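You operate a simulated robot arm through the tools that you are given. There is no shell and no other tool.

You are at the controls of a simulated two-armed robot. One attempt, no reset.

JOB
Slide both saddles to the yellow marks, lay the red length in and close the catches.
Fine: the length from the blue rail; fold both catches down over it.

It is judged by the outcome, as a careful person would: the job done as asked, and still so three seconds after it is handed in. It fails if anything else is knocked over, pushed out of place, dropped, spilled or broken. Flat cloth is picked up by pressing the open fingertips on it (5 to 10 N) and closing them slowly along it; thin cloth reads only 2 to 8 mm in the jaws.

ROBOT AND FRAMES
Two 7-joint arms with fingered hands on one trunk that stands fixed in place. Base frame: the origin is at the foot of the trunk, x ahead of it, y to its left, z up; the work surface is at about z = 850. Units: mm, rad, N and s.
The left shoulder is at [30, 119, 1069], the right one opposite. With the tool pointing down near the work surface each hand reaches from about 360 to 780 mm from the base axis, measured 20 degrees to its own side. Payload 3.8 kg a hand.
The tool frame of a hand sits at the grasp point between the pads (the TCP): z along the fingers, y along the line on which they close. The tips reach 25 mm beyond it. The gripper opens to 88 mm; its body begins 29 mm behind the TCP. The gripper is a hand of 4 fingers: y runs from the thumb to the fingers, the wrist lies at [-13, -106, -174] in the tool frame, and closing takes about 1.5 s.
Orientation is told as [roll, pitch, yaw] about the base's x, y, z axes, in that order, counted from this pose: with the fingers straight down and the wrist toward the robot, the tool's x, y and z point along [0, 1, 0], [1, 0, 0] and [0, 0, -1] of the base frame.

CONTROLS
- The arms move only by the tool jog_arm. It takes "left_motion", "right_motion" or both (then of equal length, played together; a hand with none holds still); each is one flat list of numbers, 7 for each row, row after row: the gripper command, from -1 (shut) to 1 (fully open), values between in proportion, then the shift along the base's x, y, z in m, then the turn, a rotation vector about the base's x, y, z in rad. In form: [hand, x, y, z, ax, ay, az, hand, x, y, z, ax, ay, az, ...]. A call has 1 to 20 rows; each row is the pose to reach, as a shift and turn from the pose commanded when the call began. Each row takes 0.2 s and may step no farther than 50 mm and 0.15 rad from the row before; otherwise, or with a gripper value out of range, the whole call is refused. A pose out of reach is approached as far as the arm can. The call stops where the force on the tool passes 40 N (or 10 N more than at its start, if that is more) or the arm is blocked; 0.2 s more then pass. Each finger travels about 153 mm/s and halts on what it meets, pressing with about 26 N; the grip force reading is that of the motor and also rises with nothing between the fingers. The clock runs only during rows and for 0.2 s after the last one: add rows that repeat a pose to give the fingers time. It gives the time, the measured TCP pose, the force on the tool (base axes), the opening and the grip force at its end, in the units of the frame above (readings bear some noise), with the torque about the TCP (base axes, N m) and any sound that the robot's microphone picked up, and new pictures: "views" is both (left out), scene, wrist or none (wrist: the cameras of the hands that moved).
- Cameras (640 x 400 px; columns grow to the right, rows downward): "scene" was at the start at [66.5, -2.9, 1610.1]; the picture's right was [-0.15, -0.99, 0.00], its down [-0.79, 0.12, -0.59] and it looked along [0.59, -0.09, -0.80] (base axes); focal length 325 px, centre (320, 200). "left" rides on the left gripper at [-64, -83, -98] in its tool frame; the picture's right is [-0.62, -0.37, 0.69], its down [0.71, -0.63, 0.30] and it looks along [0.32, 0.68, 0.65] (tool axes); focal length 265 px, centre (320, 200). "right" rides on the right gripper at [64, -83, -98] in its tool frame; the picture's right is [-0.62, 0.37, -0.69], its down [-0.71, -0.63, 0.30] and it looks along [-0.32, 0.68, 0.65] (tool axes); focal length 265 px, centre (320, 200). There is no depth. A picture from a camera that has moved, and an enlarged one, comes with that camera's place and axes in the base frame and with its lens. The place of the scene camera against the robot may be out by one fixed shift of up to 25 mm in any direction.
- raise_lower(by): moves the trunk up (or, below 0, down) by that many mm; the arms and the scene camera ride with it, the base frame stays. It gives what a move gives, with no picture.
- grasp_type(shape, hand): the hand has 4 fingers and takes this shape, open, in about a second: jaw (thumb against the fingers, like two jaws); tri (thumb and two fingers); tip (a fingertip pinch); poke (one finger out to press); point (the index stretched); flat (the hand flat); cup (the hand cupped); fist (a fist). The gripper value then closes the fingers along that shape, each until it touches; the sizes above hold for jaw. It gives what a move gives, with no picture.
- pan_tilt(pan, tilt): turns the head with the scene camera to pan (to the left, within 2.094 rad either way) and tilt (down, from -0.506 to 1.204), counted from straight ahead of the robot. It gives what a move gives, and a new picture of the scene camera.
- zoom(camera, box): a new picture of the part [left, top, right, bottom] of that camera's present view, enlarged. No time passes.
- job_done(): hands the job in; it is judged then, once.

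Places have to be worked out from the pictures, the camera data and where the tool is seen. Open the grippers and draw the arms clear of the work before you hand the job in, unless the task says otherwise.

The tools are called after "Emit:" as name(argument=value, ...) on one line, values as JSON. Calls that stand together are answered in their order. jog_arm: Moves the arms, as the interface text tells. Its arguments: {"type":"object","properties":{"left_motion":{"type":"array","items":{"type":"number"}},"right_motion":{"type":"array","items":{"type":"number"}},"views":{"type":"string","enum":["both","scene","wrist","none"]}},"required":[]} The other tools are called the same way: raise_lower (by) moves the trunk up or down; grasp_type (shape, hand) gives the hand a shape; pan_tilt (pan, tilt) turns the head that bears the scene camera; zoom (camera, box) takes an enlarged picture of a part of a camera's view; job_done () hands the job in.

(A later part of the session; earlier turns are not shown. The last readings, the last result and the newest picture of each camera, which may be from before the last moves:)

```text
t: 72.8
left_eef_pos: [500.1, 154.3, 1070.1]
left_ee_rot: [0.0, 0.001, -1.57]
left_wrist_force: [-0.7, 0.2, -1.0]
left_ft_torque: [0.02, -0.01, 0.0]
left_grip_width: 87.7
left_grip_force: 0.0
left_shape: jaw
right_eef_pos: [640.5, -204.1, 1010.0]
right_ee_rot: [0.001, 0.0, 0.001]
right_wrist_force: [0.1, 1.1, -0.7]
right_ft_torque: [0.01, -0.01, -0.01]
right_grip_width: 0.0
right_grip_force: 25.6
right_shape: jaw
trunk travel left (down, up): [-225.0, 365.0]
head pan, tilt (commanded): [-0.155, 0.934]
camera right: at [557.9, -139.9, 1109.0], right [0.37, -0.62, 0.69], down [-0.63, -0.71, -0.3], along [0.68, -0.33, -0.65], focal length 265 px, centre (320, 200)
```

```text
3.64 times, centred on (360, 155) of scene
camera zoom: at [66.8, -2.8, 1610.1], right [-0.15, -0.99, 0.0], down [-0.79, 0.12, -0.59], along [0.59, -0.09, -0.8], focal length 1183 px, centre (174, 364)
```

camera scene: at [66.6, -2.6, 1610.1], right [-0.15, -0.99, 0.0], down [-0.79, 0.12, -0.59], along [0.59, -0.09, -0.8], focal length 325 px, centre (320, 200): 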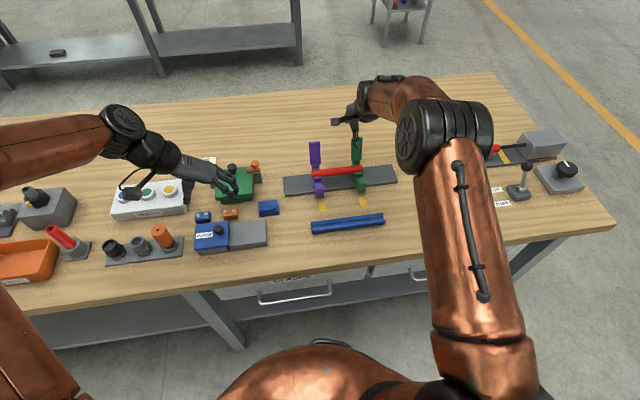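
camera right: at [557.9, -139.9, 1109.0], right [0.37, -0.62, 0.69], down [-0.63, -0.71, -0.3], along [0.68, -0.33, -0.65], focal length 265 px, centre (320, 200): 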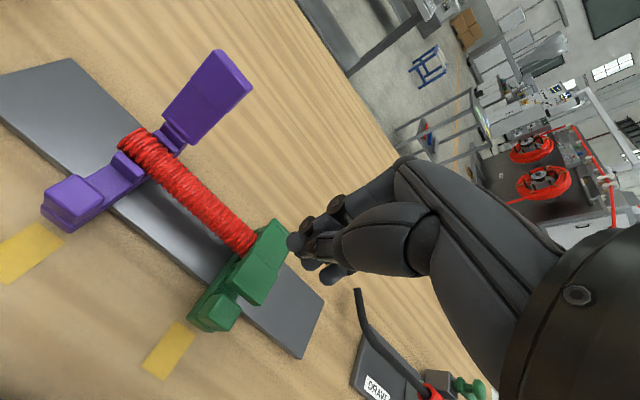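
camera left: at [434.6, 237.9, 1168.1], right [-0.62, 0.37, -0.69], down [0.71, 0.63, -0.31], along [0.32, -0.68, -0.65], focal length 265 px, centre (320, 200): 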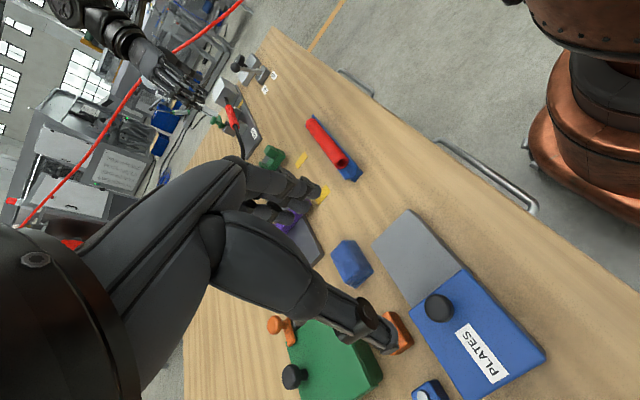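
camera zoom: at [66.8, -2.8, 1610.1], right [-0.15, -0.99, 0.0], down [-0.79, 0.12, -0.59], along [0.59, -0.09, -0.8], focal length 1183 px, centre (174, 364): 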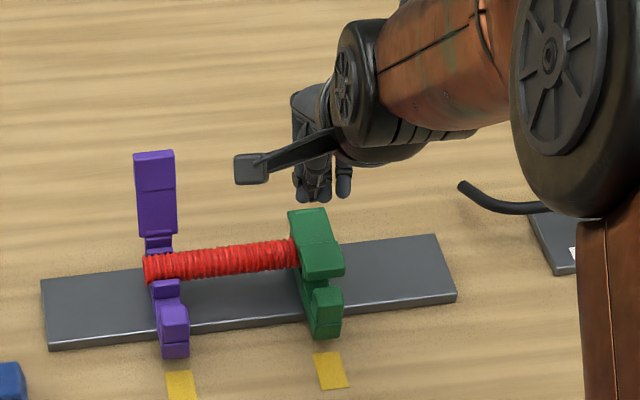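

The catch stays partly folded by itself. I lower the closed fingertips onto its head gradually, watching the force.

Emit:
jog_arm(right_motion=[-1, -0.006, -0.001, -0.02, 0, 0, 0, -1, -0.006, -0.001, -0.04, 0, 0, 0, -1, -0.006, -0.001, -0.055, 0, 0, 0, -1, -0.006, -0.001, -0.06, 0, 0, 0, -1, -0.006, -0.001, -0.06, 0, 0, 0], views="wrist")

Emit:
zoom(camera="right", box=[130, 120, 450, 380])

Emit:
zoom(camera="scene", box=[300, 100, 420, 210])

```text
t: 74.0
left_eef_pos: [499.0, 152.5, 1070.2]
left_ee_rot: [0.0, -0.001, -1.572]
left_wrist_force: [-0.3, 0.2, -0.7]
left_ft_torque: [0.0, 0.02, -0.01]
left_grip_width: 88.0
left_grip_force: 0.0
left_shape: jaw
right_eef_pos: [633.6, -203.8, 949.9]
right_ee_rot: [0.0, -0.001, 0.0]
right_wrist_force: [0.0, 0.0, 0.1]
right_ft_torque: [0.01, 0.02, 0.01]
right_grip_width: 0.3
right_grip_force: 26.3
right_shape: jaw
trunk travel left (down, up): [-225.0, 365.0]
head pan, tilt (commanded): [-0.155, 0.934]
camera right: at [552.2, -140.5, 1048.7], right [0.37, -0.62, 0.69], down [-0.63, -0.71, -0.3], along [0.68, -0.33, -0.65], focal length 265 px, centre (320, 200)
```

right: 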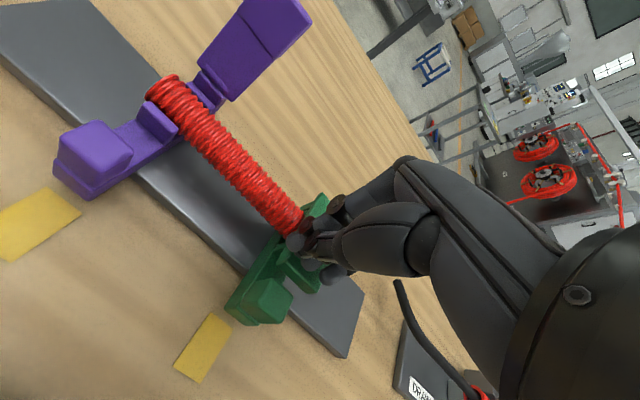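

```text
1.54 times, centred on (290, 250) of right
camera zoom: at [552.2, -140.5, 1048.7], right [0.37, -0.62, 0.69], down [-0.63, -0.71, -0.3], along [0.68, -0.33, -0.65], focal length 408 px, centre (366, 123)
```

zoom: 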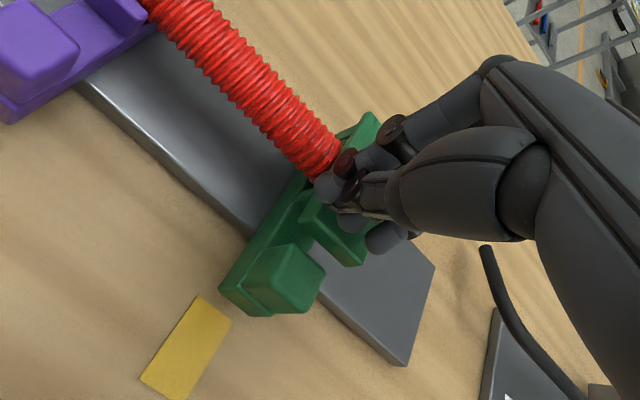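

```text
3.64 times, centred on (360, 155) of scene
camera zoom: at [66.6, -2.8, 1610.1], right [-0.15, -0.99, 0.0], down [-0.79, 0.12, -0.59], along [0.59, -0.09, -0.8], focal length 1183 px, centre (174, 364)
```

zoom: 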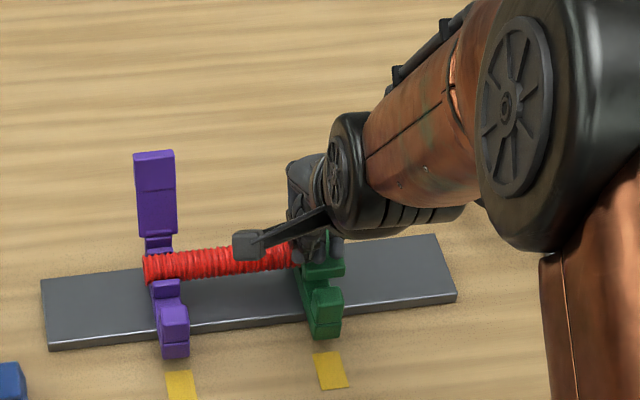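

No force yet. I continue down in small steps to press the catch closed.

Emit:
jog_arm(right_motion=[-1, -0.003, 0, -0.005, 0, 0, 0, -1, -0.003, 0, -0.01, 0, 0, 0, -1, -0.003, 0, -0.014, 0, 0, 0, -1, -0.003, 0, -0.018, 0, 0, 0, -1, -0.003, 0, -0.018, 0, 0, 0], views="wrist")

Emit:
zoom(camera="right", box=[130, 120, 450, 380])

```text
t: 74.9
left_eef_pos: [498.9, 154.4, 1071.2]
left_ee_rot: [-0.001, 0.0, -1.569]
left_wrist_force: [-0.2, 0.1, 0.2]
left_ft_torque: [0.03, 0.07, 0.01]
left_grip_width: 88.1
left_grip_force: 0.1
left_shape: jaw
right_eef_pos: [637.5, -205.6, 943.9]
right_ee_rot: [0.001, -0.025, 0.001]
right_wrist_force: [-4.5, -1.7, 21.8]
right_ft_torque: [-0.06, 0.13, -0.02]
right_grip_width: 0.1
right_grip_force: 25.6
right_shape: jaw
trunk travel left (down, up): [-225.0, 365.0]
head pan, tilt (commanded): [-0.155, 0.934]
stopped in row 4 (right hand): the force on the tool passed its limit at 43 N (the readings are from after the stop); the commanded pose is now the measured one
camera right: at [552.4, -140.8, 1040.9], right [0.35, -0.62, 0.7], down [-0.62, -0.71, -0.32], along [0.7, -0.32, -0.64], focal length 265 px, centre (320, 200)
```

right: 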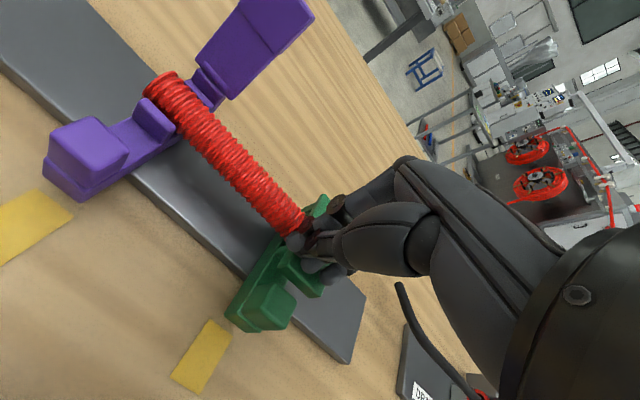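

```text
1.54 times, centred on (290, 250) of right
camera zoom: at [552.4, -140.8, 1040.9], right [0.35, -0.62, 0.7], down [-0.62, -0.71, -0.32], along [0.7, -0.32, -0.64], focal length 408 px, centre (366, 123)
```

zoom: 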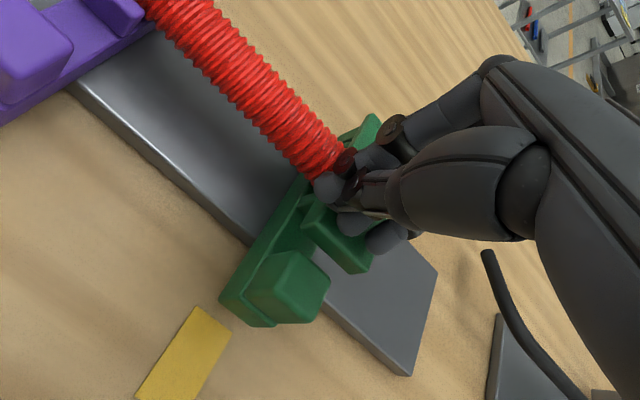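

The press reached 43 N and stopped at tip height ≈919, slightly above the expected fully closed height (~912). I back off upward and inspect the catch's state.

Emit:
jog_arm(right_motion=[-1, 0, 0, 0.02, 0, 0.012, 0, -1, -0.01, 0, 0.06, 0, 0.025, 0, -1, -0.05, -0.03, 0.09, 0, 0.025, 0, -1, -0.08, -0.06, 0.1, 0, 0.025, 0, -1, -0.08, -0.06, 0.1, 0, 0.025, 0], views="both")

Emit:
zoom(camera="scene", box=[325, 135, 395, 205])

Emit:
zoom(camera="right", box=[120, 60, 360, 280])

```text
refused: row 3 steps farther than a row can; nothing moved
```

```text
5.71 times, centred on (360, 170) of scene
camera zoom: at [64.3, -2.3, 1610.2], right [-0.16, -0.99, 0.0], down [-0.79, 0.12, -0.6], along [0.59, -0.09, -0.8], focal length 1858 px, centre (91, 371)
```

zoom: 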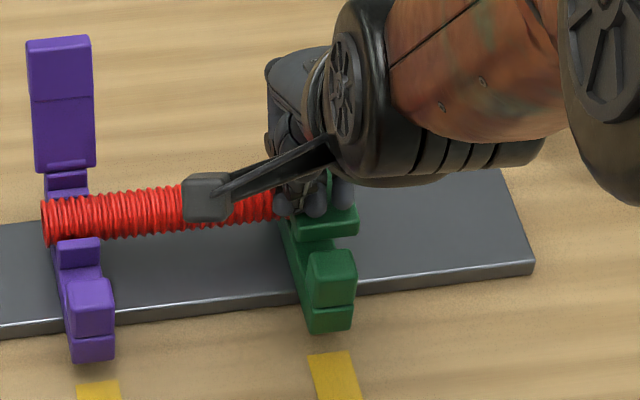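

```text
1.82 times, centred on (240, 170) of right
camera zoom: at [552.4, -140.8, 1040.9], right [0.35, -0.62, 0.7], down [-0.62, -0.71, -0.32], along [0.7, -0.32, -0.64], focal length 483 px, centre (466, 254)
```

zoom: 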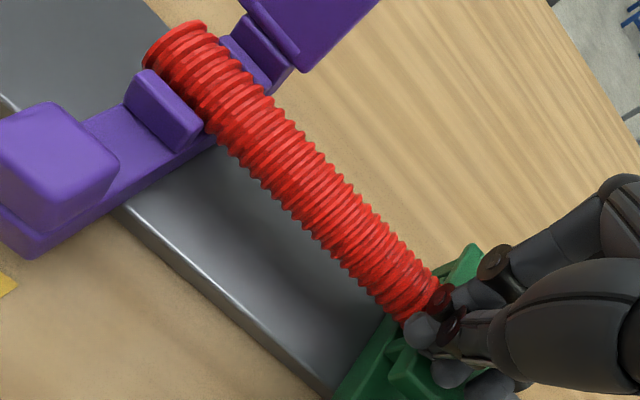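

I redo the lift in smaller steps and inspect.

Emit:
jog_arm(right_motion=[-1, 0, 0, 0.02, 0, 0.012, 0, -1, -0.01, 0, 0.05, 0, 0.025, 0, -1, -0.03, -0.02, 0.08, 0, 0.025, 0, -1, -0.06, -0.045, 0.1, 0, 0.025, 0, -1, -0.08, -0.07, 0.1, 0, 0.025, 0, -1, -0.08, -0.07, 0.1, 0, 0.025, 0], views="both")

Emit:
zoom(camera="scene", box=[325, 135, 395, 205])

Emit:
zoom(camera="right", box=[120, 60, 360, 280])

```text
t: 76.3
left_eef_pos: [500.0, 154.1, 1069.8]
left_ee_rot: [0.0, 0.0, -1.571]
left_wrist_force: [0.7, -0.8, 0.6]
left_ft_torque: [0.04, 0.02, -0.02]
left_grip_width: 87.9
left_grip_force: 0.0
left_shape: jaw
right_eef_pos: [556.7, -276.1, 1040.8]
right_ee_rot: [-0.002, 0.008, -0.001]
right_wrist_force: [0.0, -0.2, -0.1]
right_ft_torque: [0.0, -0.02, -0.01]
right_grip_width: 0.0
right_grip_force: 26.3
right_shape: jaw
trunk travel left (down, up): [-225.0, 365.0]
head pan, tilt (commanded): [-0.155, 0.934]
camera scene: at [66.8, -2.0, 1610.1], right [-0.15, -0.99, 0.0], down [-0.79, 0.12, -0.59], along [0.59, -0.09, -0.8], focal length 325 px, centre (320, 200)
camera right: at [474.4, -211.2, 1139.3], right [0.37, -0.62, 0.69], down [-0.63, -0.71, -0.3], along [0.68, -0.32, -0.66], focal length 265 px, centre (320, 200)
```

scene: 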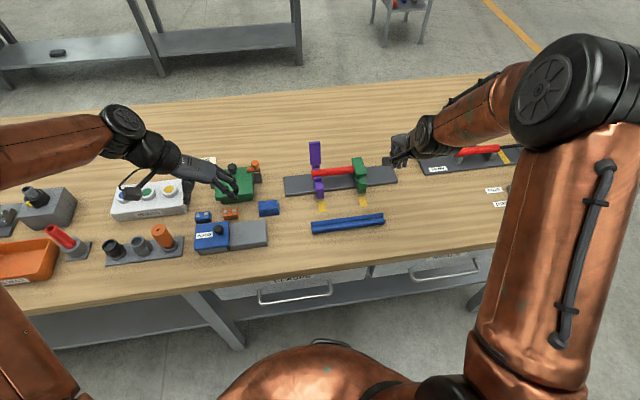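
right: 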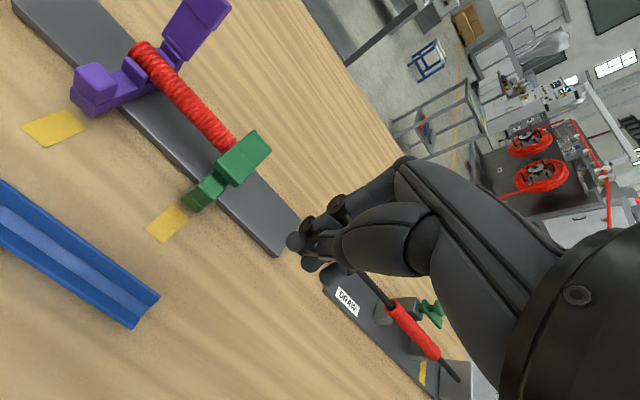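

```text
5.71 times, centred on (360, 170) of scene
camera zoom: at [66.8, -2.0, 1610.1], right [-0.15, -0.99, 0.0], down [-0.79, 0.12, -0.59], along [0.59, -0.09, -0.8], focal length 1858 px, centre (91, 371)
```

zoom: 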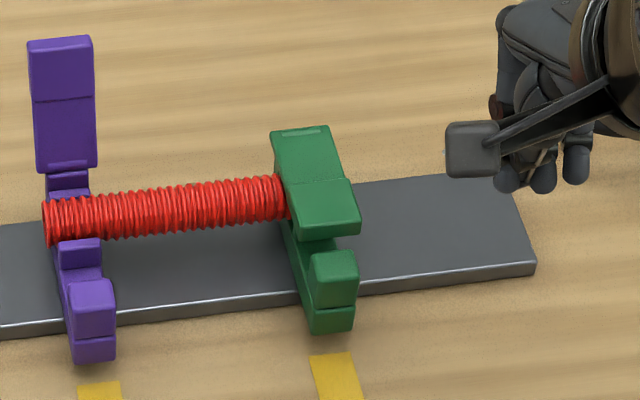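

```text
1.82 times, centred on (240, 170) of right
camera zoom: at [474.4, -211.2, 1139.3], right [0.37, -0.62, 0.69], down [-0.63, -0.71, -0.3], along [0.68, -0.32, -0.66], focal length 483 px, centre (466, 254)
```

zoom: 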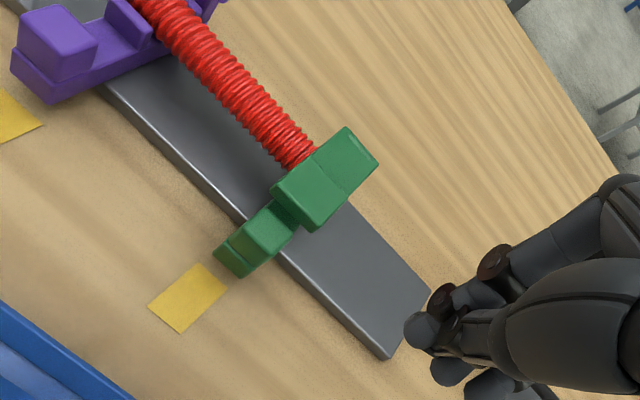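

The green catch now lies nearly flat over the length. I want a side profile to judge whether it's fully closed, so I move the left hand's camera to the earlier side-view spot.

Emit:
jog_arm(left_motion=[1, 0.03, 0, -0.007, 0, 0, 0, 1, 0.06, 0, -0.014, 0, 0, 0, 1, 0.09, 0, -0.021, 0, 0, 0, 1, 0.115, 0, -0.028, 0, 0, 0, 1, 0.115, 0, -0.028, 0, 0, 0], views="wrist")

Emit:
zoom(camera="left", box=[230, 70, 340, 160])

```text
t: 77.5
left_eef_pos: [615.6, 155.3, 1042.5]
left_ee_rot: [0.001, 0.001, -1.57]
left_wrist_force: [-0.9, -0.1, 0.4]
left_ft_torque: [-0.01, -0.02, 0.01]
left_grip_width: 87.6
left_grip_force: 0.0
left_shape: jaw
right_eef_pos: [556.1, -274.8, 1039.5]
right_ee_rot: [0.0, 0.007, -0.002]
right_wrist_force: [0.1, -0.7, 0.6]
right_ft_torque: [-0.01, -0.03, 0.02]
right_grip_width: 0.2
right_grip_force: 25.8
right_shape: jaw
trunk travel left (down, up): [-225.0, 365.0]
head pan, tilt (commanded): [-0.155, 0.934]
camera left: at [551.9, 238.3, 1140.1], right [-0.62, 0.37, -0.69], down [0.71, 0.63, -0.3], along [0.32, -0.68, -0.65], focal length 265 px, centre (320, 200)
```

left: 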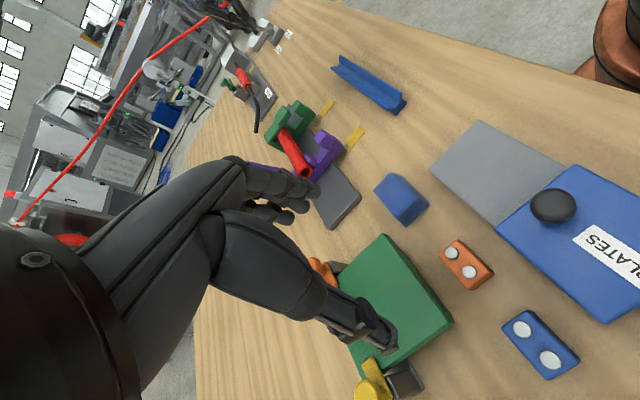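

```text
4.44 times, centred on (285, 115) of left
camera zoom: at [551.9, 238.3, 1140.1], right [-0.62, 0.37, -0.69], down [0.71, 0.63, -0.3], along [0.32, -0.68, -0.65], focal length 1180 px, centre (476, 578)
```

zoom: 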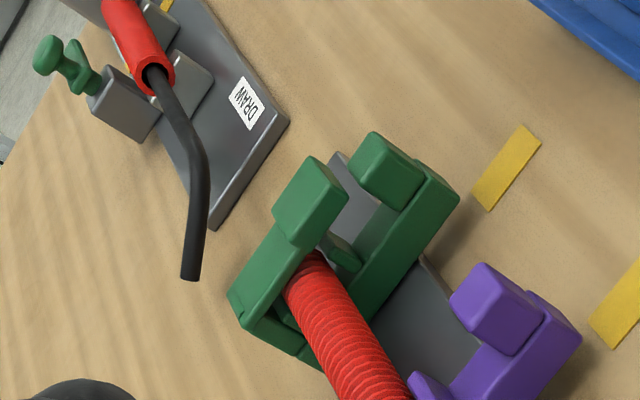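

The side view shows the catch's head still somewhat above its closed position. I zoom closer to measure the remaining angle.

Emit:
zoom(camera="left", box=[265, 92, 315, 142])

```text
8.00 times, centred on (290, 117) of left
camera zoom: at [551.9, 238.3, 1140.1], right [-0.62, 0.37, -0.69], down [0.71, 0.63, -0.3], along [0.32, -0.68, -0.65], focal length 2123 px, centre (560, 864)
```

zoom: 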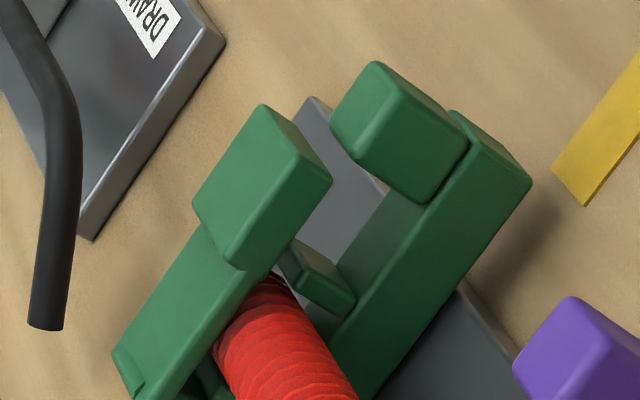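

Computed head profile: top edge (627, 922)→(657, 920), underside ≈911, i.e. horizontal within ~2°, about 100° from its open position. To make sure it's at its closed stop I'll press once more near the head's end, in fine steps.

Emit:
jog_arm(right_motion=[-1, 0.03, 0.025, 0, 0, 0, 0, -1, 0.06, 0.05, -0.01, 0, 0, 0, -1, 0.076, 0.068, -0.04, 0, 0, 0, -1, 0.076, 0.068, -0.075, 0, 0, 0, -1, 0.076, 0.068, -0.088, 0, 0, 0, -1, 0.076, 0.068, -0.088, 0, 0, 0], views="wrist")

Emit:
zoom(camera="left", box=[250, 80, 330, 150])

```text
t: 78.9
left_eef_pos: [616.5, 154.3, 1042.2]
left_ee_rot: [0.0, -0.001, -1.567]
left_wrist_force: [0.6, -0.6, 0.7]
left_ft_torque: [-0.03, 0.0, 0.0]
left_grip_width: 88.0
left_grip_force: 0.0
left_shape: jaw
right_eef_pos: [633.0, -206.9, 950.2]
right_ee_rot: [0.001, 0.008, 0.001]
right_wrist_force: [0.6, 0.0, -0.2]
right_ft_torque: [-0.01, -0.01, -0.02]
right_grip_width: 0.0
right_grip_force: 25.6
right_shape: jaw
trunk travel left (down, up): [-225.0, 365.0]
head pan, tilt (commanded): [-0.155, 0.934]
camera right: at [550.7, -143.1, 1049.2], right [0.37, -0.62, 0.69], down [-0.63, -0.71, -0.3], along [0.68, -0.32, -0.66], focal length 265 px, centre (320, 200)
```

right: 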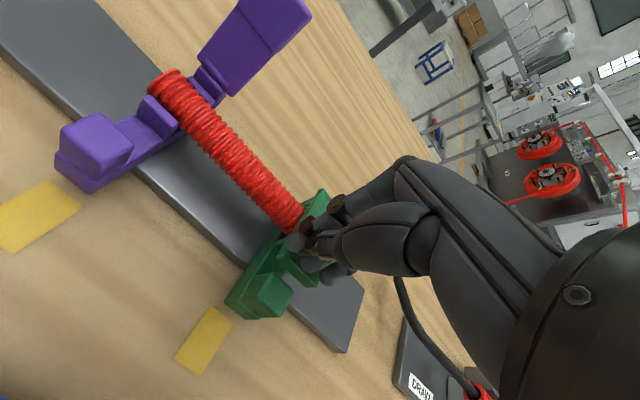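

```text
5.71 times, centred on (290, 115) of left
camera zoom: at [552.3, 238.1, 1140.1], right [-0.62, 0.37, -0.69], down [0.71, 0.63, -0.3], along [0.32, -0.68, -0.65], focal length 1517 px, centre (491, 686)
```

zoom: 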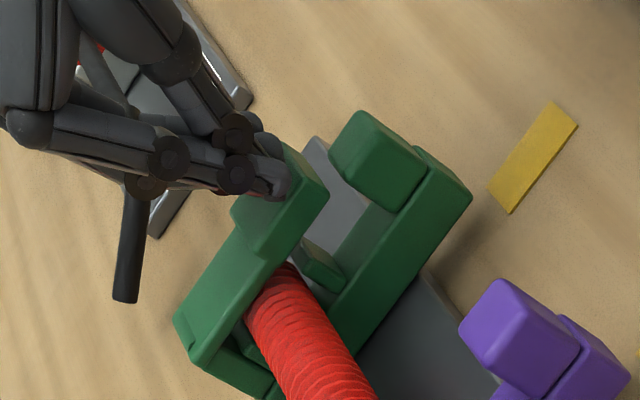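

The fingertips are right over the head. I press down in 2–3 mm steps and watch the force and any sound.

Emit:
jog_arm(right_motion=[-1, 0, 0, -0.003, 0, 0, 0, -1, 0, 0, -0.006, 0, 0, 0, -1, 0, 0, -0.008, 0, 0, 0, -1, 0, 0, -0.01, 0, 0, 0, -1, 0, 0, -0.012, 0, 0, 0, -1, 0, 0, -0.012, 0, 0, 0], views="none")

Emit:
zoom(camera="left", box=[250, 80, 330, 150])

```text
t: 80.3
left_eef_pos: [614.7, 156.4, 1043.0]
left_ee_rot: [0.001, 0.002, -1.567]
left_wrist_force: [0.4, 0.5, -0.1]
left_ft_torque: [0.01, 0.0, 0.0]
left_grip_width: 87.8
left_grip_force: 0.0
left_shape: jaw
right_eef_pos: [633.4, -207.0, 943.8]
right_ee_rot: [0.0, 0.002, -0.001]
right_wrist_force: [1.7, -0.1, 24.5]
right_ft_torque: [-0.06, -0.03, 0.03]
right_grip_width: 0.2
right_grip_force: 26.2
right_shape: jaw
trunk travel left (down, up): [-225.0, 365.0]
head pan, tilt (commanded): [-0.155, 0.934]
```

```text
5.71 times, centred on (290, 115) of left
camera zoom: at [550.5, 238.8, 1141.1], right [-0.62, 0.37, -0.69], down [0.71, 0.63, -0.3], along [0.33, -0.68, -0.65], focal length 1517 px, centre (491, 686)
```

zoom: 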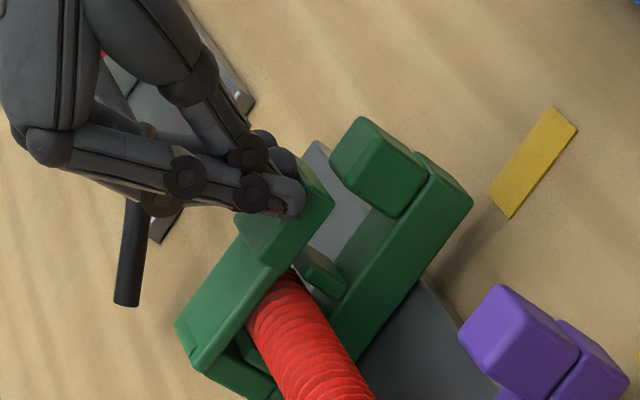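

Force is 24.5 N with almost no further motion, so it's at a firm stop. I press a bit more (to under 40 N) to see whether anything clicks.

Emit:
jog_arm(right_motion=[-1, 0, 0, -0.002, 0, 0, 0, -1, 0, 0, -0.004, 0, 0, 0, -1, 0, 0, -0.006, 0, 0, 0, -1, 0, 0, -0.006, 0, 0, 0], views="none")

Emit:
zoom(camera="left", box=[250, 80, 330, 150])

```text
t: 81.0
left_eef_pos: [614.1, 155.0, 1042.6]
left_ee_rot: [0.002, 0.001, -1.57]
left_wrist_force: [0.1, -0.4, -0.2]
left_ft_torque: [0.0, 0.01, -0.01]
left_grip_width: 87.6
left_grip_force: 0.0
left_shape: jaw
right_eef_pos: [638.0, -206.7, 945.3]
right_ee_rot: [0.001, -0.011, -0.003]
right_wrist_force: [-4.1, 0.6, 19.9]
right_ft_torque: [0.02, 0.11, 0.01]
right_grip_width: 0.0
right_grip_force: 25.9
right_shape: jaw
trunk travel left (down, up): [-225.0, 365.0]
head pan, tilt (commanded): [-0.155, 0.934]
stopped in row 3 (right hand): the force on the tool passed its limit at 42 N (the readings are from after the stop); the commanded pose is now the measured one
```

```text
5.71 times, centred on (290, 115) of left
camera zoom: at [550.8, 238.4, 1140.8], right [-0.62, 0.37, -0.69], down [0.71, 0.63, -0.3], along [0.33, -0.68, -0.65], focal length 1517 px, centre (491, 686)
```

zoom: 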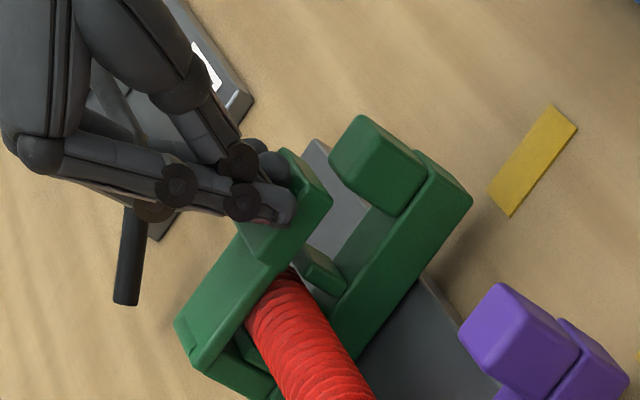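

The catch doesn't budge at 42 N, so it's at its closed stop. I lift off and move over the purple catch with the jaw open, the same way as for the green one.

Emit:
jog_arm(right_motion=[-1, 0, 0, 0.02, 0, 0, 0, -1, 0, 0, 0.05, 0, 0, 0, 0, 0, 0.02, 0.085, 0, 0, 0, 1, 0.02, 0.05, 0.1, 0, 0, 0, 1, 0.04, 0.08, 0.1, 0, 0, 0, 1, 0.06, 0.105, 0.1, 0, 0, 0, 1, 0.071, 0.122, 0.085, 0, 0, 0, 1, 0.071, 0.122, 0.075, 0, 0, 0, 1, 0.071, 0.122, 0.075, 0, 0, 0], views="both")

Emit:
zoom(camera="left", box=[230, 70, 360, 190])

Emit:
zoom(camera="scene", box=[280, 100, 400, 210])

```text
t: 83.0
left_eef_pos: [617.0, 154.5, 1042.9]
left_ee_rot: [0.001, 0.0, -1.57]
left_wrist_force: [0.3, -0.1, 0.6]
left_ft_torque: [-0.01, -0.03, 0.02]
left_grip_width: 88.0
left_grip_force: 0.1
left_shape: jaw
right_eef_pos: [708.1, -85.3, 1013.1]
right_ee_rot: [0.0, 0.0, 0.0]
right_wrist_force: [-0.6, -0.4, -0.2]
right_ft_torque: [0.02, -0.01, 0.0]
right_grip_width: 87.6
right_grip_force: 0.1
right_shape: jaw
trunk travel left (down, up): [-225.0, 365.0]
head pan, tilt (commanded): [-0.155, 0.934]
camera scene: at [66.8, -2.6, 1610.1], right [-0.15, -0.99, 0.0], down [-0.79, 0.12, -0.59], along [0.59, -0.09, -0.8], focal length 325 px, centre (320, 200)
camera right: at [625.1, -21.0, 1112.0], right [0.37, -0.62, 0.69], down [-0.63, -0.71, -0.3], along [0.68, -0.33, -0.65], focal length 265 px, centre (320, 200)
```

scene: 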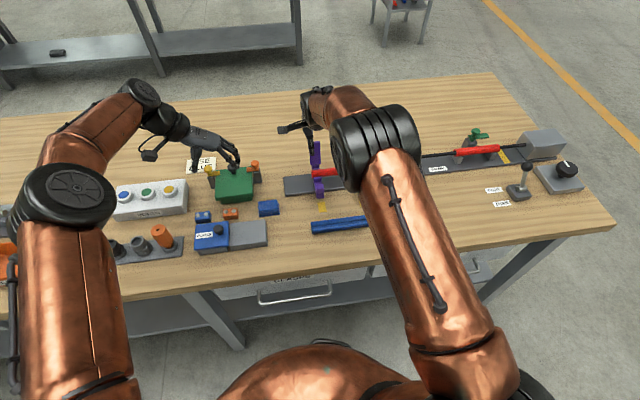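
right: 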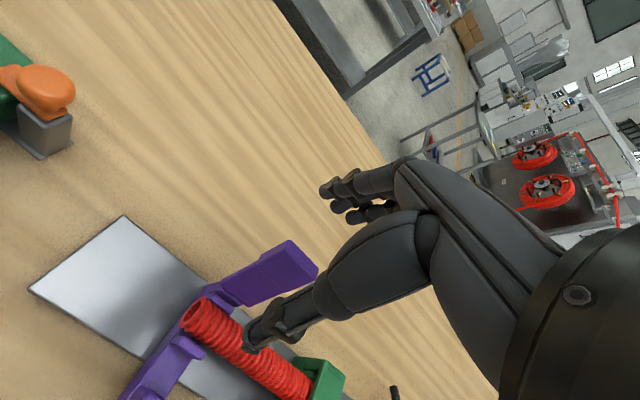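

```text
3.33 times, centred on (295, 130) of left
camera zoom: at [552.5, 238.3, 1140.0], right [-0.62, 0.37, -0.69], down [0.71, 0.63, -0.3], along [0.32, -0.68, -0.65], focal length 885 px, centre (403, 433)
```

zoom: 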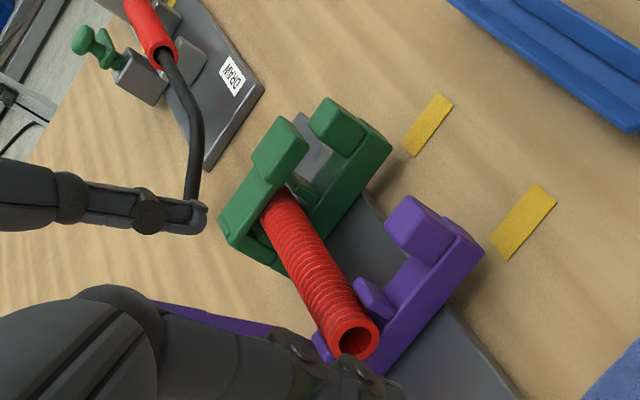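

```text
3.64 times, centred on (340, 155) of scene
camera zoom: at [66.8, -2.6, 1610.1], right [-0.15, -0.99, 0.0], down [-0.79, 0.12, -0.59], along [0.59, -0.09, -0.8], focal length 1183 px, centre (247, 364)
```

zoom: 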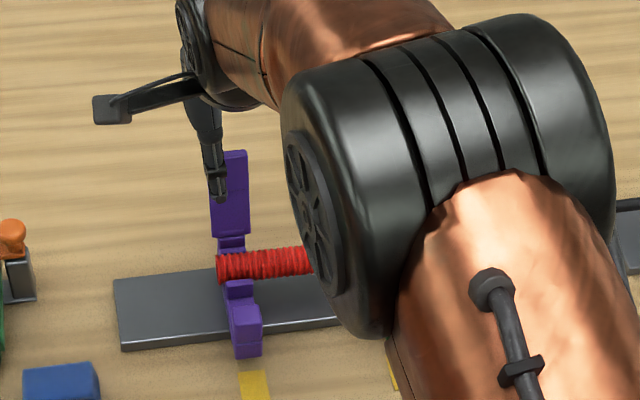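

Same geometry as with the green one. I descend with the jaw straddling the purple catch.

Emit:
jog_arm(right_motion=[1, 0.001, 0.001, -0.02, 0, 0, 0, 1, 0.001, 0.001, -0.04, 0, 0, 0, 1, 0.001, 0.001, -0.052, 0, 0, 0, 1, 0.001, 0.001, -0.052, 0, 0, 0], views="wrist")

Emit:
zoom(camera="right", box=[130, 120, 450, 380])

Emit:
zoom(camera="left", box=[180, 60, 400, 220])

```text
t: 84.0
left_eef_pos: [616.6, 155.0, 1042.3]
left_ee_rot: [0.001, 0.001, -1.57]
left_wrist_force: [-0.7, 0.5, -0.2]
left_ft_torque: [0.02, 0.03, 0.03]
left_grip_width: 88.1
left_grip_force: 0.1
left_shape: jaw
right_eef_pos: [709.0, -84.7, 962.4]
right_ee_rot: [0.0, -0.001, 0.0]
right_wrist_force: [0.5, 0.1, 0.1]
right_ft_torque: [0.01, -0.02, 0.02]
right_grip_width: 87.7
right_grip_force: 0.2
right_shape: jaw
trunk travel left (down, up): [-225.0, 365.0]
head pan, tilt (commanded): [-0.155, 0.934]
camera right: at [625.9, -20.8, 1060.6], right [0.37, -0.62, 0.69], down [-0.63, -0.71, -0.31], along [0.68, -0.33, -0.65], focal length 265 px, centre (320, 200)
```

right: 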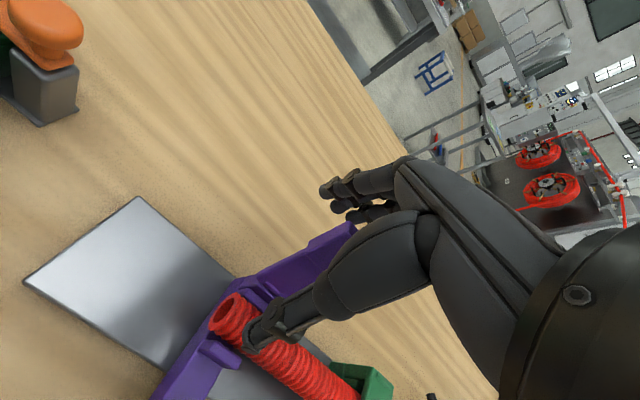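

```text
1.54 times, centred on (290, 250) of right
camera zoom: at [625.9, -20.8, 1060.6], right [0.37, -0.62, 0.69], down [-0.63, -0.71, -0.31], along [0.68, -0.33, -0.65], focal length 408 px, centre (366, 123)
```

zoom: 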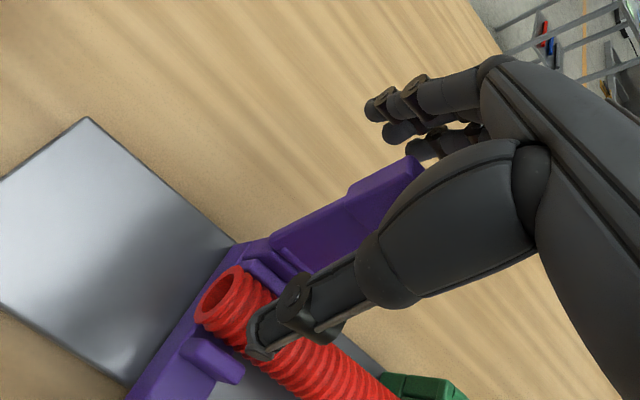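

```text
2.50 times, centred on (290, 140) of left
camera zoom: at [552.4, 238.2, 1140.0], right [-0.62, 0.37, -0.69], down [0.71, 0.63, -0.3], along [0.32, -0.68, -0.65], focal length 664 px, centre (395, 350)
```

zoom: 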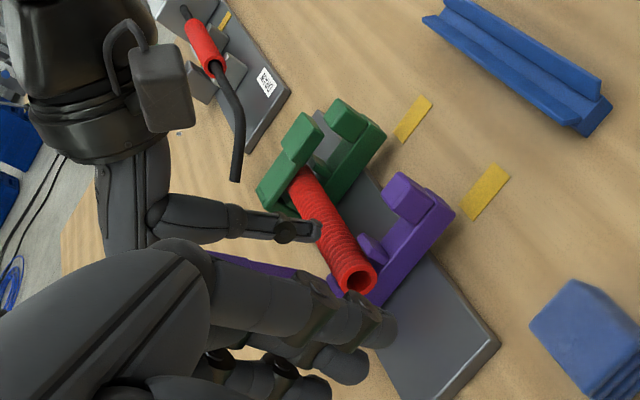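

Now I draw the hand toward the robot 100 mm, as before, to fold the purple catch forward.

Emit:
jog_arm(right_motion=[1, -0.02, 0, 0, 0, 0, 0, 1, -0.035, 0, 0, 0, 0, 0, 1, -0.047, 0, 0, 0, 0, 0, 1, -0.058, 0, 0, 0, 0, 0, 1, -0.068, 0, 0, 0, 0, 0, 1, -0.078, 0, 0, 0, 0, 0, 1, -0.088, 0, 0, 0, 0, 0, 1, -0.1, 0, 0, 0, 0, 0, 1, -0.1, 0, 0, 0, 0, 0], views="wrist")

Emit:
zoom(camera="right", box=[130, 120, 450, 380])

Emit:
zoom(camera="scene", box=[280, 100, 400, 210])

```text
t: 86.0
left_eef_pos: [617.5, 154.4, 1041.7]
left_ee_rot: [0.0, 0.001, -1.569]
left_wrist_force: [-0.3, -0.7, -0.4]
left_ft_torque: [0.0, 0.0, -0.01]
left_grip_width: 88.2
left_grip_force: 0.0
left_shape: jaw
right_eef_pos: [606.6, -85.8, 963.3]
right_ee_rot: [0.0, -0.001, -0.001]
right_wrist_force: [0.4, -0.8, 0.2]
right_ft_torque: [-0.04, 0.0, 0.04]
right_grip_width: 87.7
right_grip_force: 0.0
right_shape: jaw
trunk travel left (down, up): [-225.0, 365.0]
head pan, tilt (commanded): [-0.155, 0.934]
camera right: at [525.0, -20.6, 1061.3], right [0.37, -0.62, 0.69], down [-0.63, -0.71, -0.31], along [0.68, -0.33, -0.65], focal length 265 px, centre (320, 200)
```

right: 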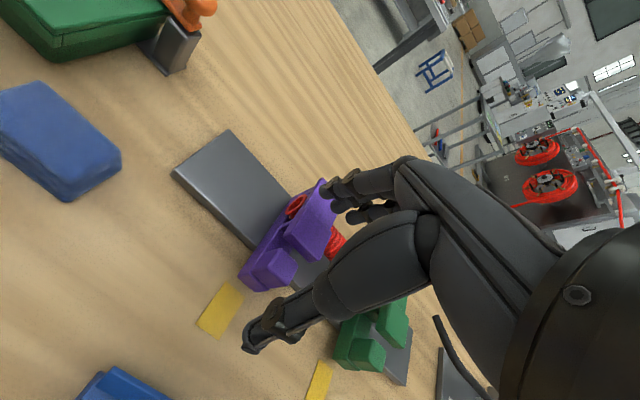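

```text
1.54 times, centred on (290, 250) of right
camera zoom: at [525.0, -20.6, 1061.3], right [0.37, -0.62, 0.69], down [-0.63, -0.71, -0.31], along [0.68, -0.33, -0.65], focal length 408 px, centre (366, 123)
```

zoom: 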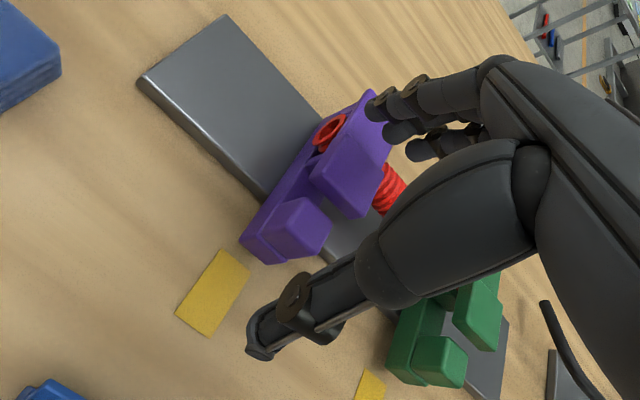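

```text
3.64 times, centred on (340, 155) of scene
camera zoom: at [67.0, -2.8, 1610.1], right [-0.15, -0.99, 0.0], down [-0.79, 0.12, -0.59], along [0.59, -0.09, -0.8], focal length 1183 px, centre (247, 364)
```

zoom: 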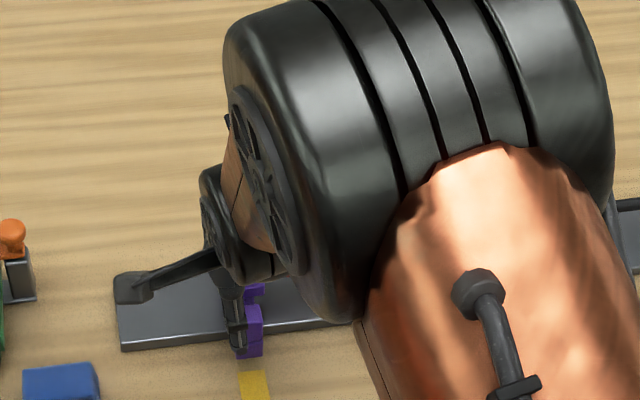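

Purple folded over likewise. I lift, close the jaw, move over its head and lower onto it.

Emit:
jog_arm(right_motion=[1, 0, 0, 0.02, 0, 0, 0, 1, 0, 0, 0.042, 0, 0, 0, 0.3, 0.01, 0, 0.046, 0, 0, 0, -0.4, 0.02, 0, 0.046, 0, 0, 0, -1, 0.028, 0, 0.046, 0, 0, 0, -1, 0.028, 0, 0.046, 0, 0, 0, -1, 0.028, 0, 0.046, 0, 0, 0, -1, 0.027, 0, 0.02, 0, 0, 0, -1, 0.027, 0, -0.008, 0, 0, 0, -1, 0.027, 0, -0.013, 0, 0, 0, -1, 0.027, 0, -0.013, 0, 0, 0], views="wrist")

Emit:
zoom(camera="right", box=[130, 120, 450, 380])

Emit:
zoom(camera="left", box=[240, 80, 370, 200])

```text
t: 88.4
left_eef_pos: [617.1, 154.8, 1042.4]
left_ee_rot: [0.0, 0.001, -1.571]
left_wrist_force: [-0.5, -0.1, -0.7]
left_ft_torque: [-0.03, -0.02, -0.01]
left_grip_width: 88.1
left_grip_force: 0.1
left_shape: jaw
right_eef_pos: [636.1, -83.2, 949.5]
right_ee_rot: [0.0, 0.001, -0.002]
right_wrist_force: [-0.4, -0.3, -1.0]
right_ft_torque: [-0.05, -0.02, -0.02]
right_grip_width: 0.3
right_grip_force: 25.3
right_shape: jaw
trunk travel left (down, up): [-225.0, 365.0]
head pan, tilt (commanded): [-0.155, 0.934]
camera right: at [552.4, -19.5, 1048.7], right [0.37, -0.62, 0.69], down [-0.63, -0.71, -0.31], along [0.68, -0.33, -0.65], focal length 265 px, centre (320, 200)
```

right: 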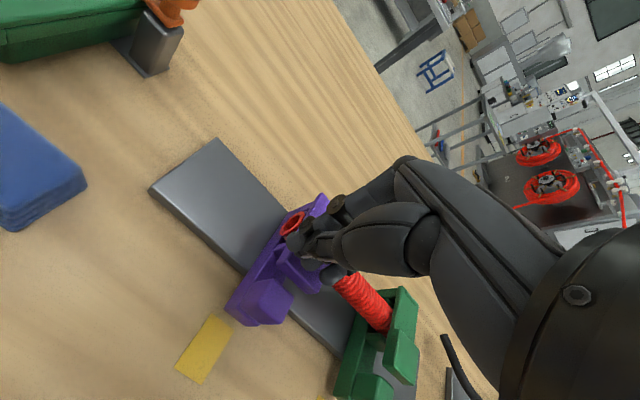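

```text
1.54 times, centred on (290, 250) of right
camera zoom: at [552.4, -19.5, 1048.7], right [0.37, -0.62, 0.69], down [-0.63, -0.71, -0.31], along [0.68, -0.33, -0.65], focal length 408 px, centre (366, 123)
```

zoom: 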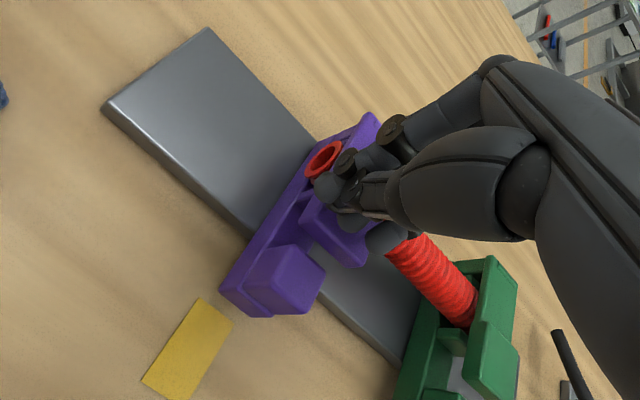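

```text
3.33 times, centred on (305, 140) of left
camera zoom: at [552.5, 238.2, 1140.0], right [-0.62, 0.37, -0.69], down [0.71, 0.63, -0.3], along [0.32, -0.68, -0.65], focal length 885 px, centre (370, 400)
```

zoom: 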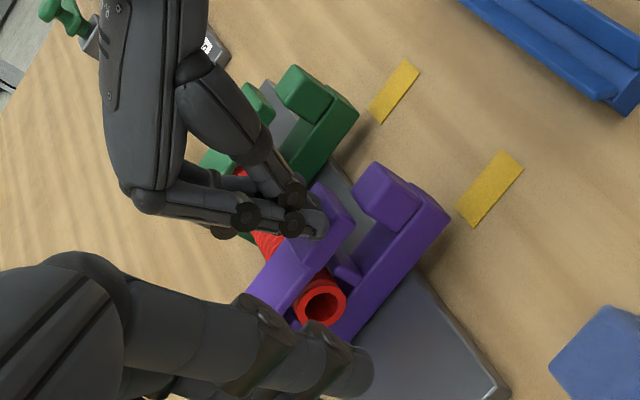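

I press the purple head down in small steps.

Emit:
jog_arm(right_motion=[-1, -0.002, -0.002, -0.003, 0, 0, 0, -1, -0.002, -0.002, -0.006, 0, 0, 0, -1, -0.002, -0.002, -0.009, 0, 0, 0, -1, -0.002, -0.002, -0.012, 0, 0, 0, -1, -0.002, -0.002, -0.014, 0, 0, 0, -1, -0.002, -0.002, -0.014, 0, 0, 0], views="none")

Emit:
zoom(camera="left", box=[280, 110, 350, 190])

```text
t: 89.8
left_eef_pos: [616.5, 155.9, 1042.5]
left_ee_rot: [0.002, 0.0, -1.569]
left_wrist_force: [0.3, 0.4, -0.5]
left_ft_torque: [0.0, 0.03, 0.01]
left_grip_width: 88.1
left_grip_force: 0.0
left_shape: jaw
right_eef_pos: [637.6, -84.8, 945.4]
right_ee_rot: [0.008, -0.025, -0.002]
right_wrist_force: [-4.4, 0.5, 18.8]
right_ft_torque: [-0.01, 0.14, -0.01]
right_grip_width: 0.0
right_grip_force: 25.7
right_shape: jaw
trunk travel left (down, up): [-225.0, 365.0]
head pan, tilt (commanded): [-0.155, 0.934]
stopped in row 6 (right hand): the force on the tool passed its limit at 41 N (the readings are from after the stop); the commanded pose is now the measured one
```

```text
5.00 times, centred on (315, 150) of left
camera zoom: at [550.9, 238.3, 1140.7], right [-0.62, 0.37, -0.69], down [0.71, 0.63, -0.3], along [0.33, -0.68, -0.65], focal length 1327 px, centre (345, 450)
```

zoom: 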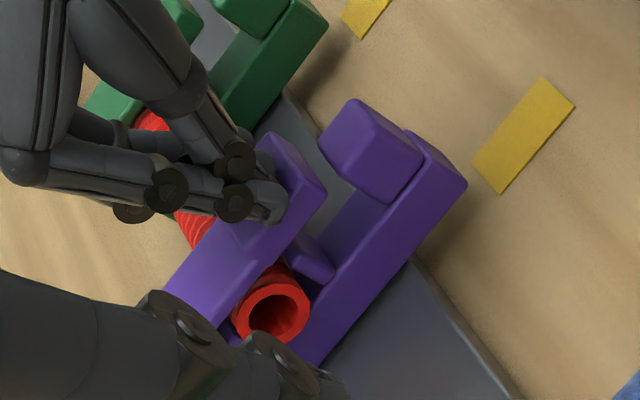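

Purple stops at the same horizontal attitude, resting over the red length. I lift the hand off and away to inspect both catches.

Emit:
jog_arm(right_motion=[-1, 0, 0, 0.02, 0, 0.012, 0, -1, 0, -0.005, 0.05, 0, 0.025, 0, -1, -0.02, -0.03, 0.08, 0, 0.025, 0, -1, -0.04, -0.07, 0.09, 0, 0.025, 0, -1, -0.06, -0.11, 0.09, 0, 0.025, 0, -1, -0.08, -0.15, 0.09, 0, 0.025, 0, -1, -0.1, -0.19, 0.09, 0, 0.025, 0, -1, -0.12, -0.23, 0.09, 0, 0.025, 0, -1, -0.12, -0.23, 0.09, 0, 0.025, 0], views="both")

Emit:
zoom(camera="left", box=[260, 95, 350, 195])

Emit:
zoom(camera="scene", box=[290, 130, 400, 220])

```text
t: 91.8
left_eef_pos: [616.7, 154.6, 1042.2]
left_ee_rot: [0.001, 0.001, -1.571]
left_wrist_force: [0.1, -0.4, -0.1]
left_ft_torque: [-0.02, -0.02, 0.02]
left_grip_width: 87.8
left_grip_force: 0.0
left_shape: jaw
right_eef_pos: [518.1, -313.0, 1031.7]
right_ee_rot: [0.004, 0.01, -0.001]
right_wrist_force: [1.1, 0.0, -0.2]
right_ft_torque: [0.02, 0.0, -0.01]
right_grip_width: 0.0
right_grip_force: 26.2
right_shape: jaw
trunk travel left (down, up): [-225.0, 365.0]
head pan, tilt (commanded): [-0.155, 0.934]
camera scene: at [67.2, -1.8, 1610.1], right [-0.15, -0.99, 0.0], down [-0.79, 0.12, -0.59], along [0.59, -0.09, -0.8], focal length 325 px, centre (320, 200)
camera right: at [436.1, -249.6, 1131.5], right [0.37, -0.62, 0.69], down [-0.63, -0.71, -0.3], along [0.68, -0.32, -0.66], focal length 265 px, centre (320, 200)
```

scene: 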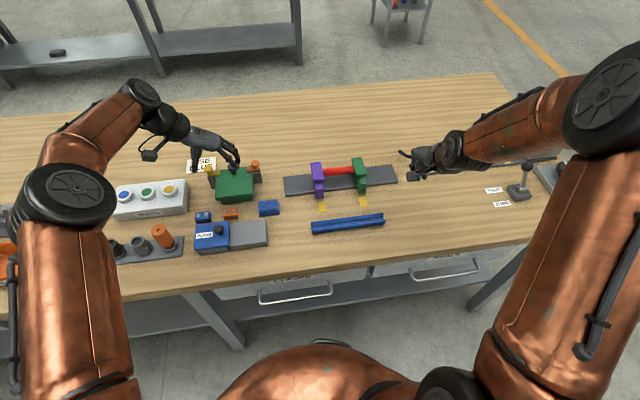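
right: 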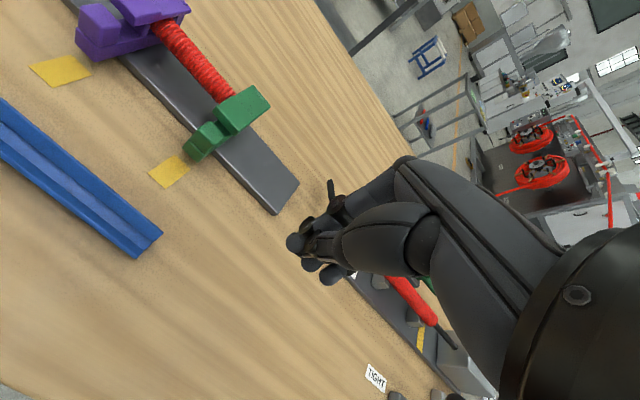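

```text
4.00 times, centred on (305, 145) of left
camera zoom: at [552.7, 239.0, 1139.6], right [-0.62, 0.37, -0.69], down [0.71, 0.63, -0.31], along [0.32, -0.68, -0.65], focal length 1062 px, centre (380, 420)
```

zoom: 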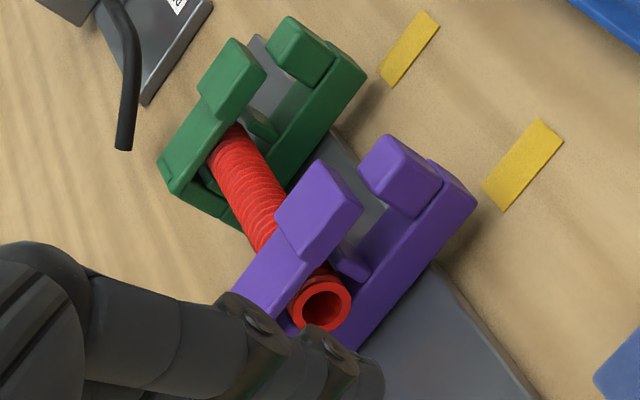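

```text
4.44 times, centred on (345, 175) of scene
camera zoom: at [67.2, -1.8, 1610.1], right [-0.15, -0.99, 0.0], down [-0.79, 0.12, -0.59], along [0.59, -0.09, -0.8], focal length 1445 px, centre (209, 311)
```

zoom: 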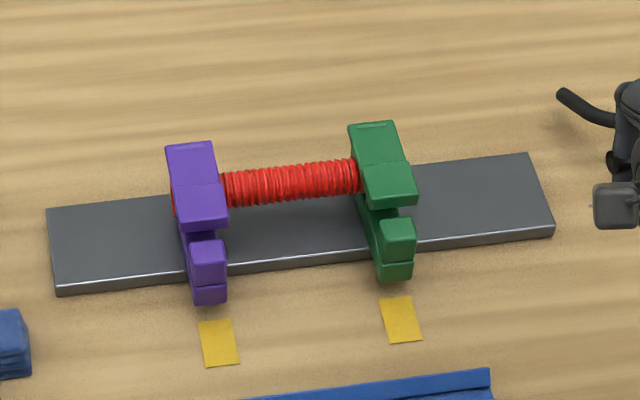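

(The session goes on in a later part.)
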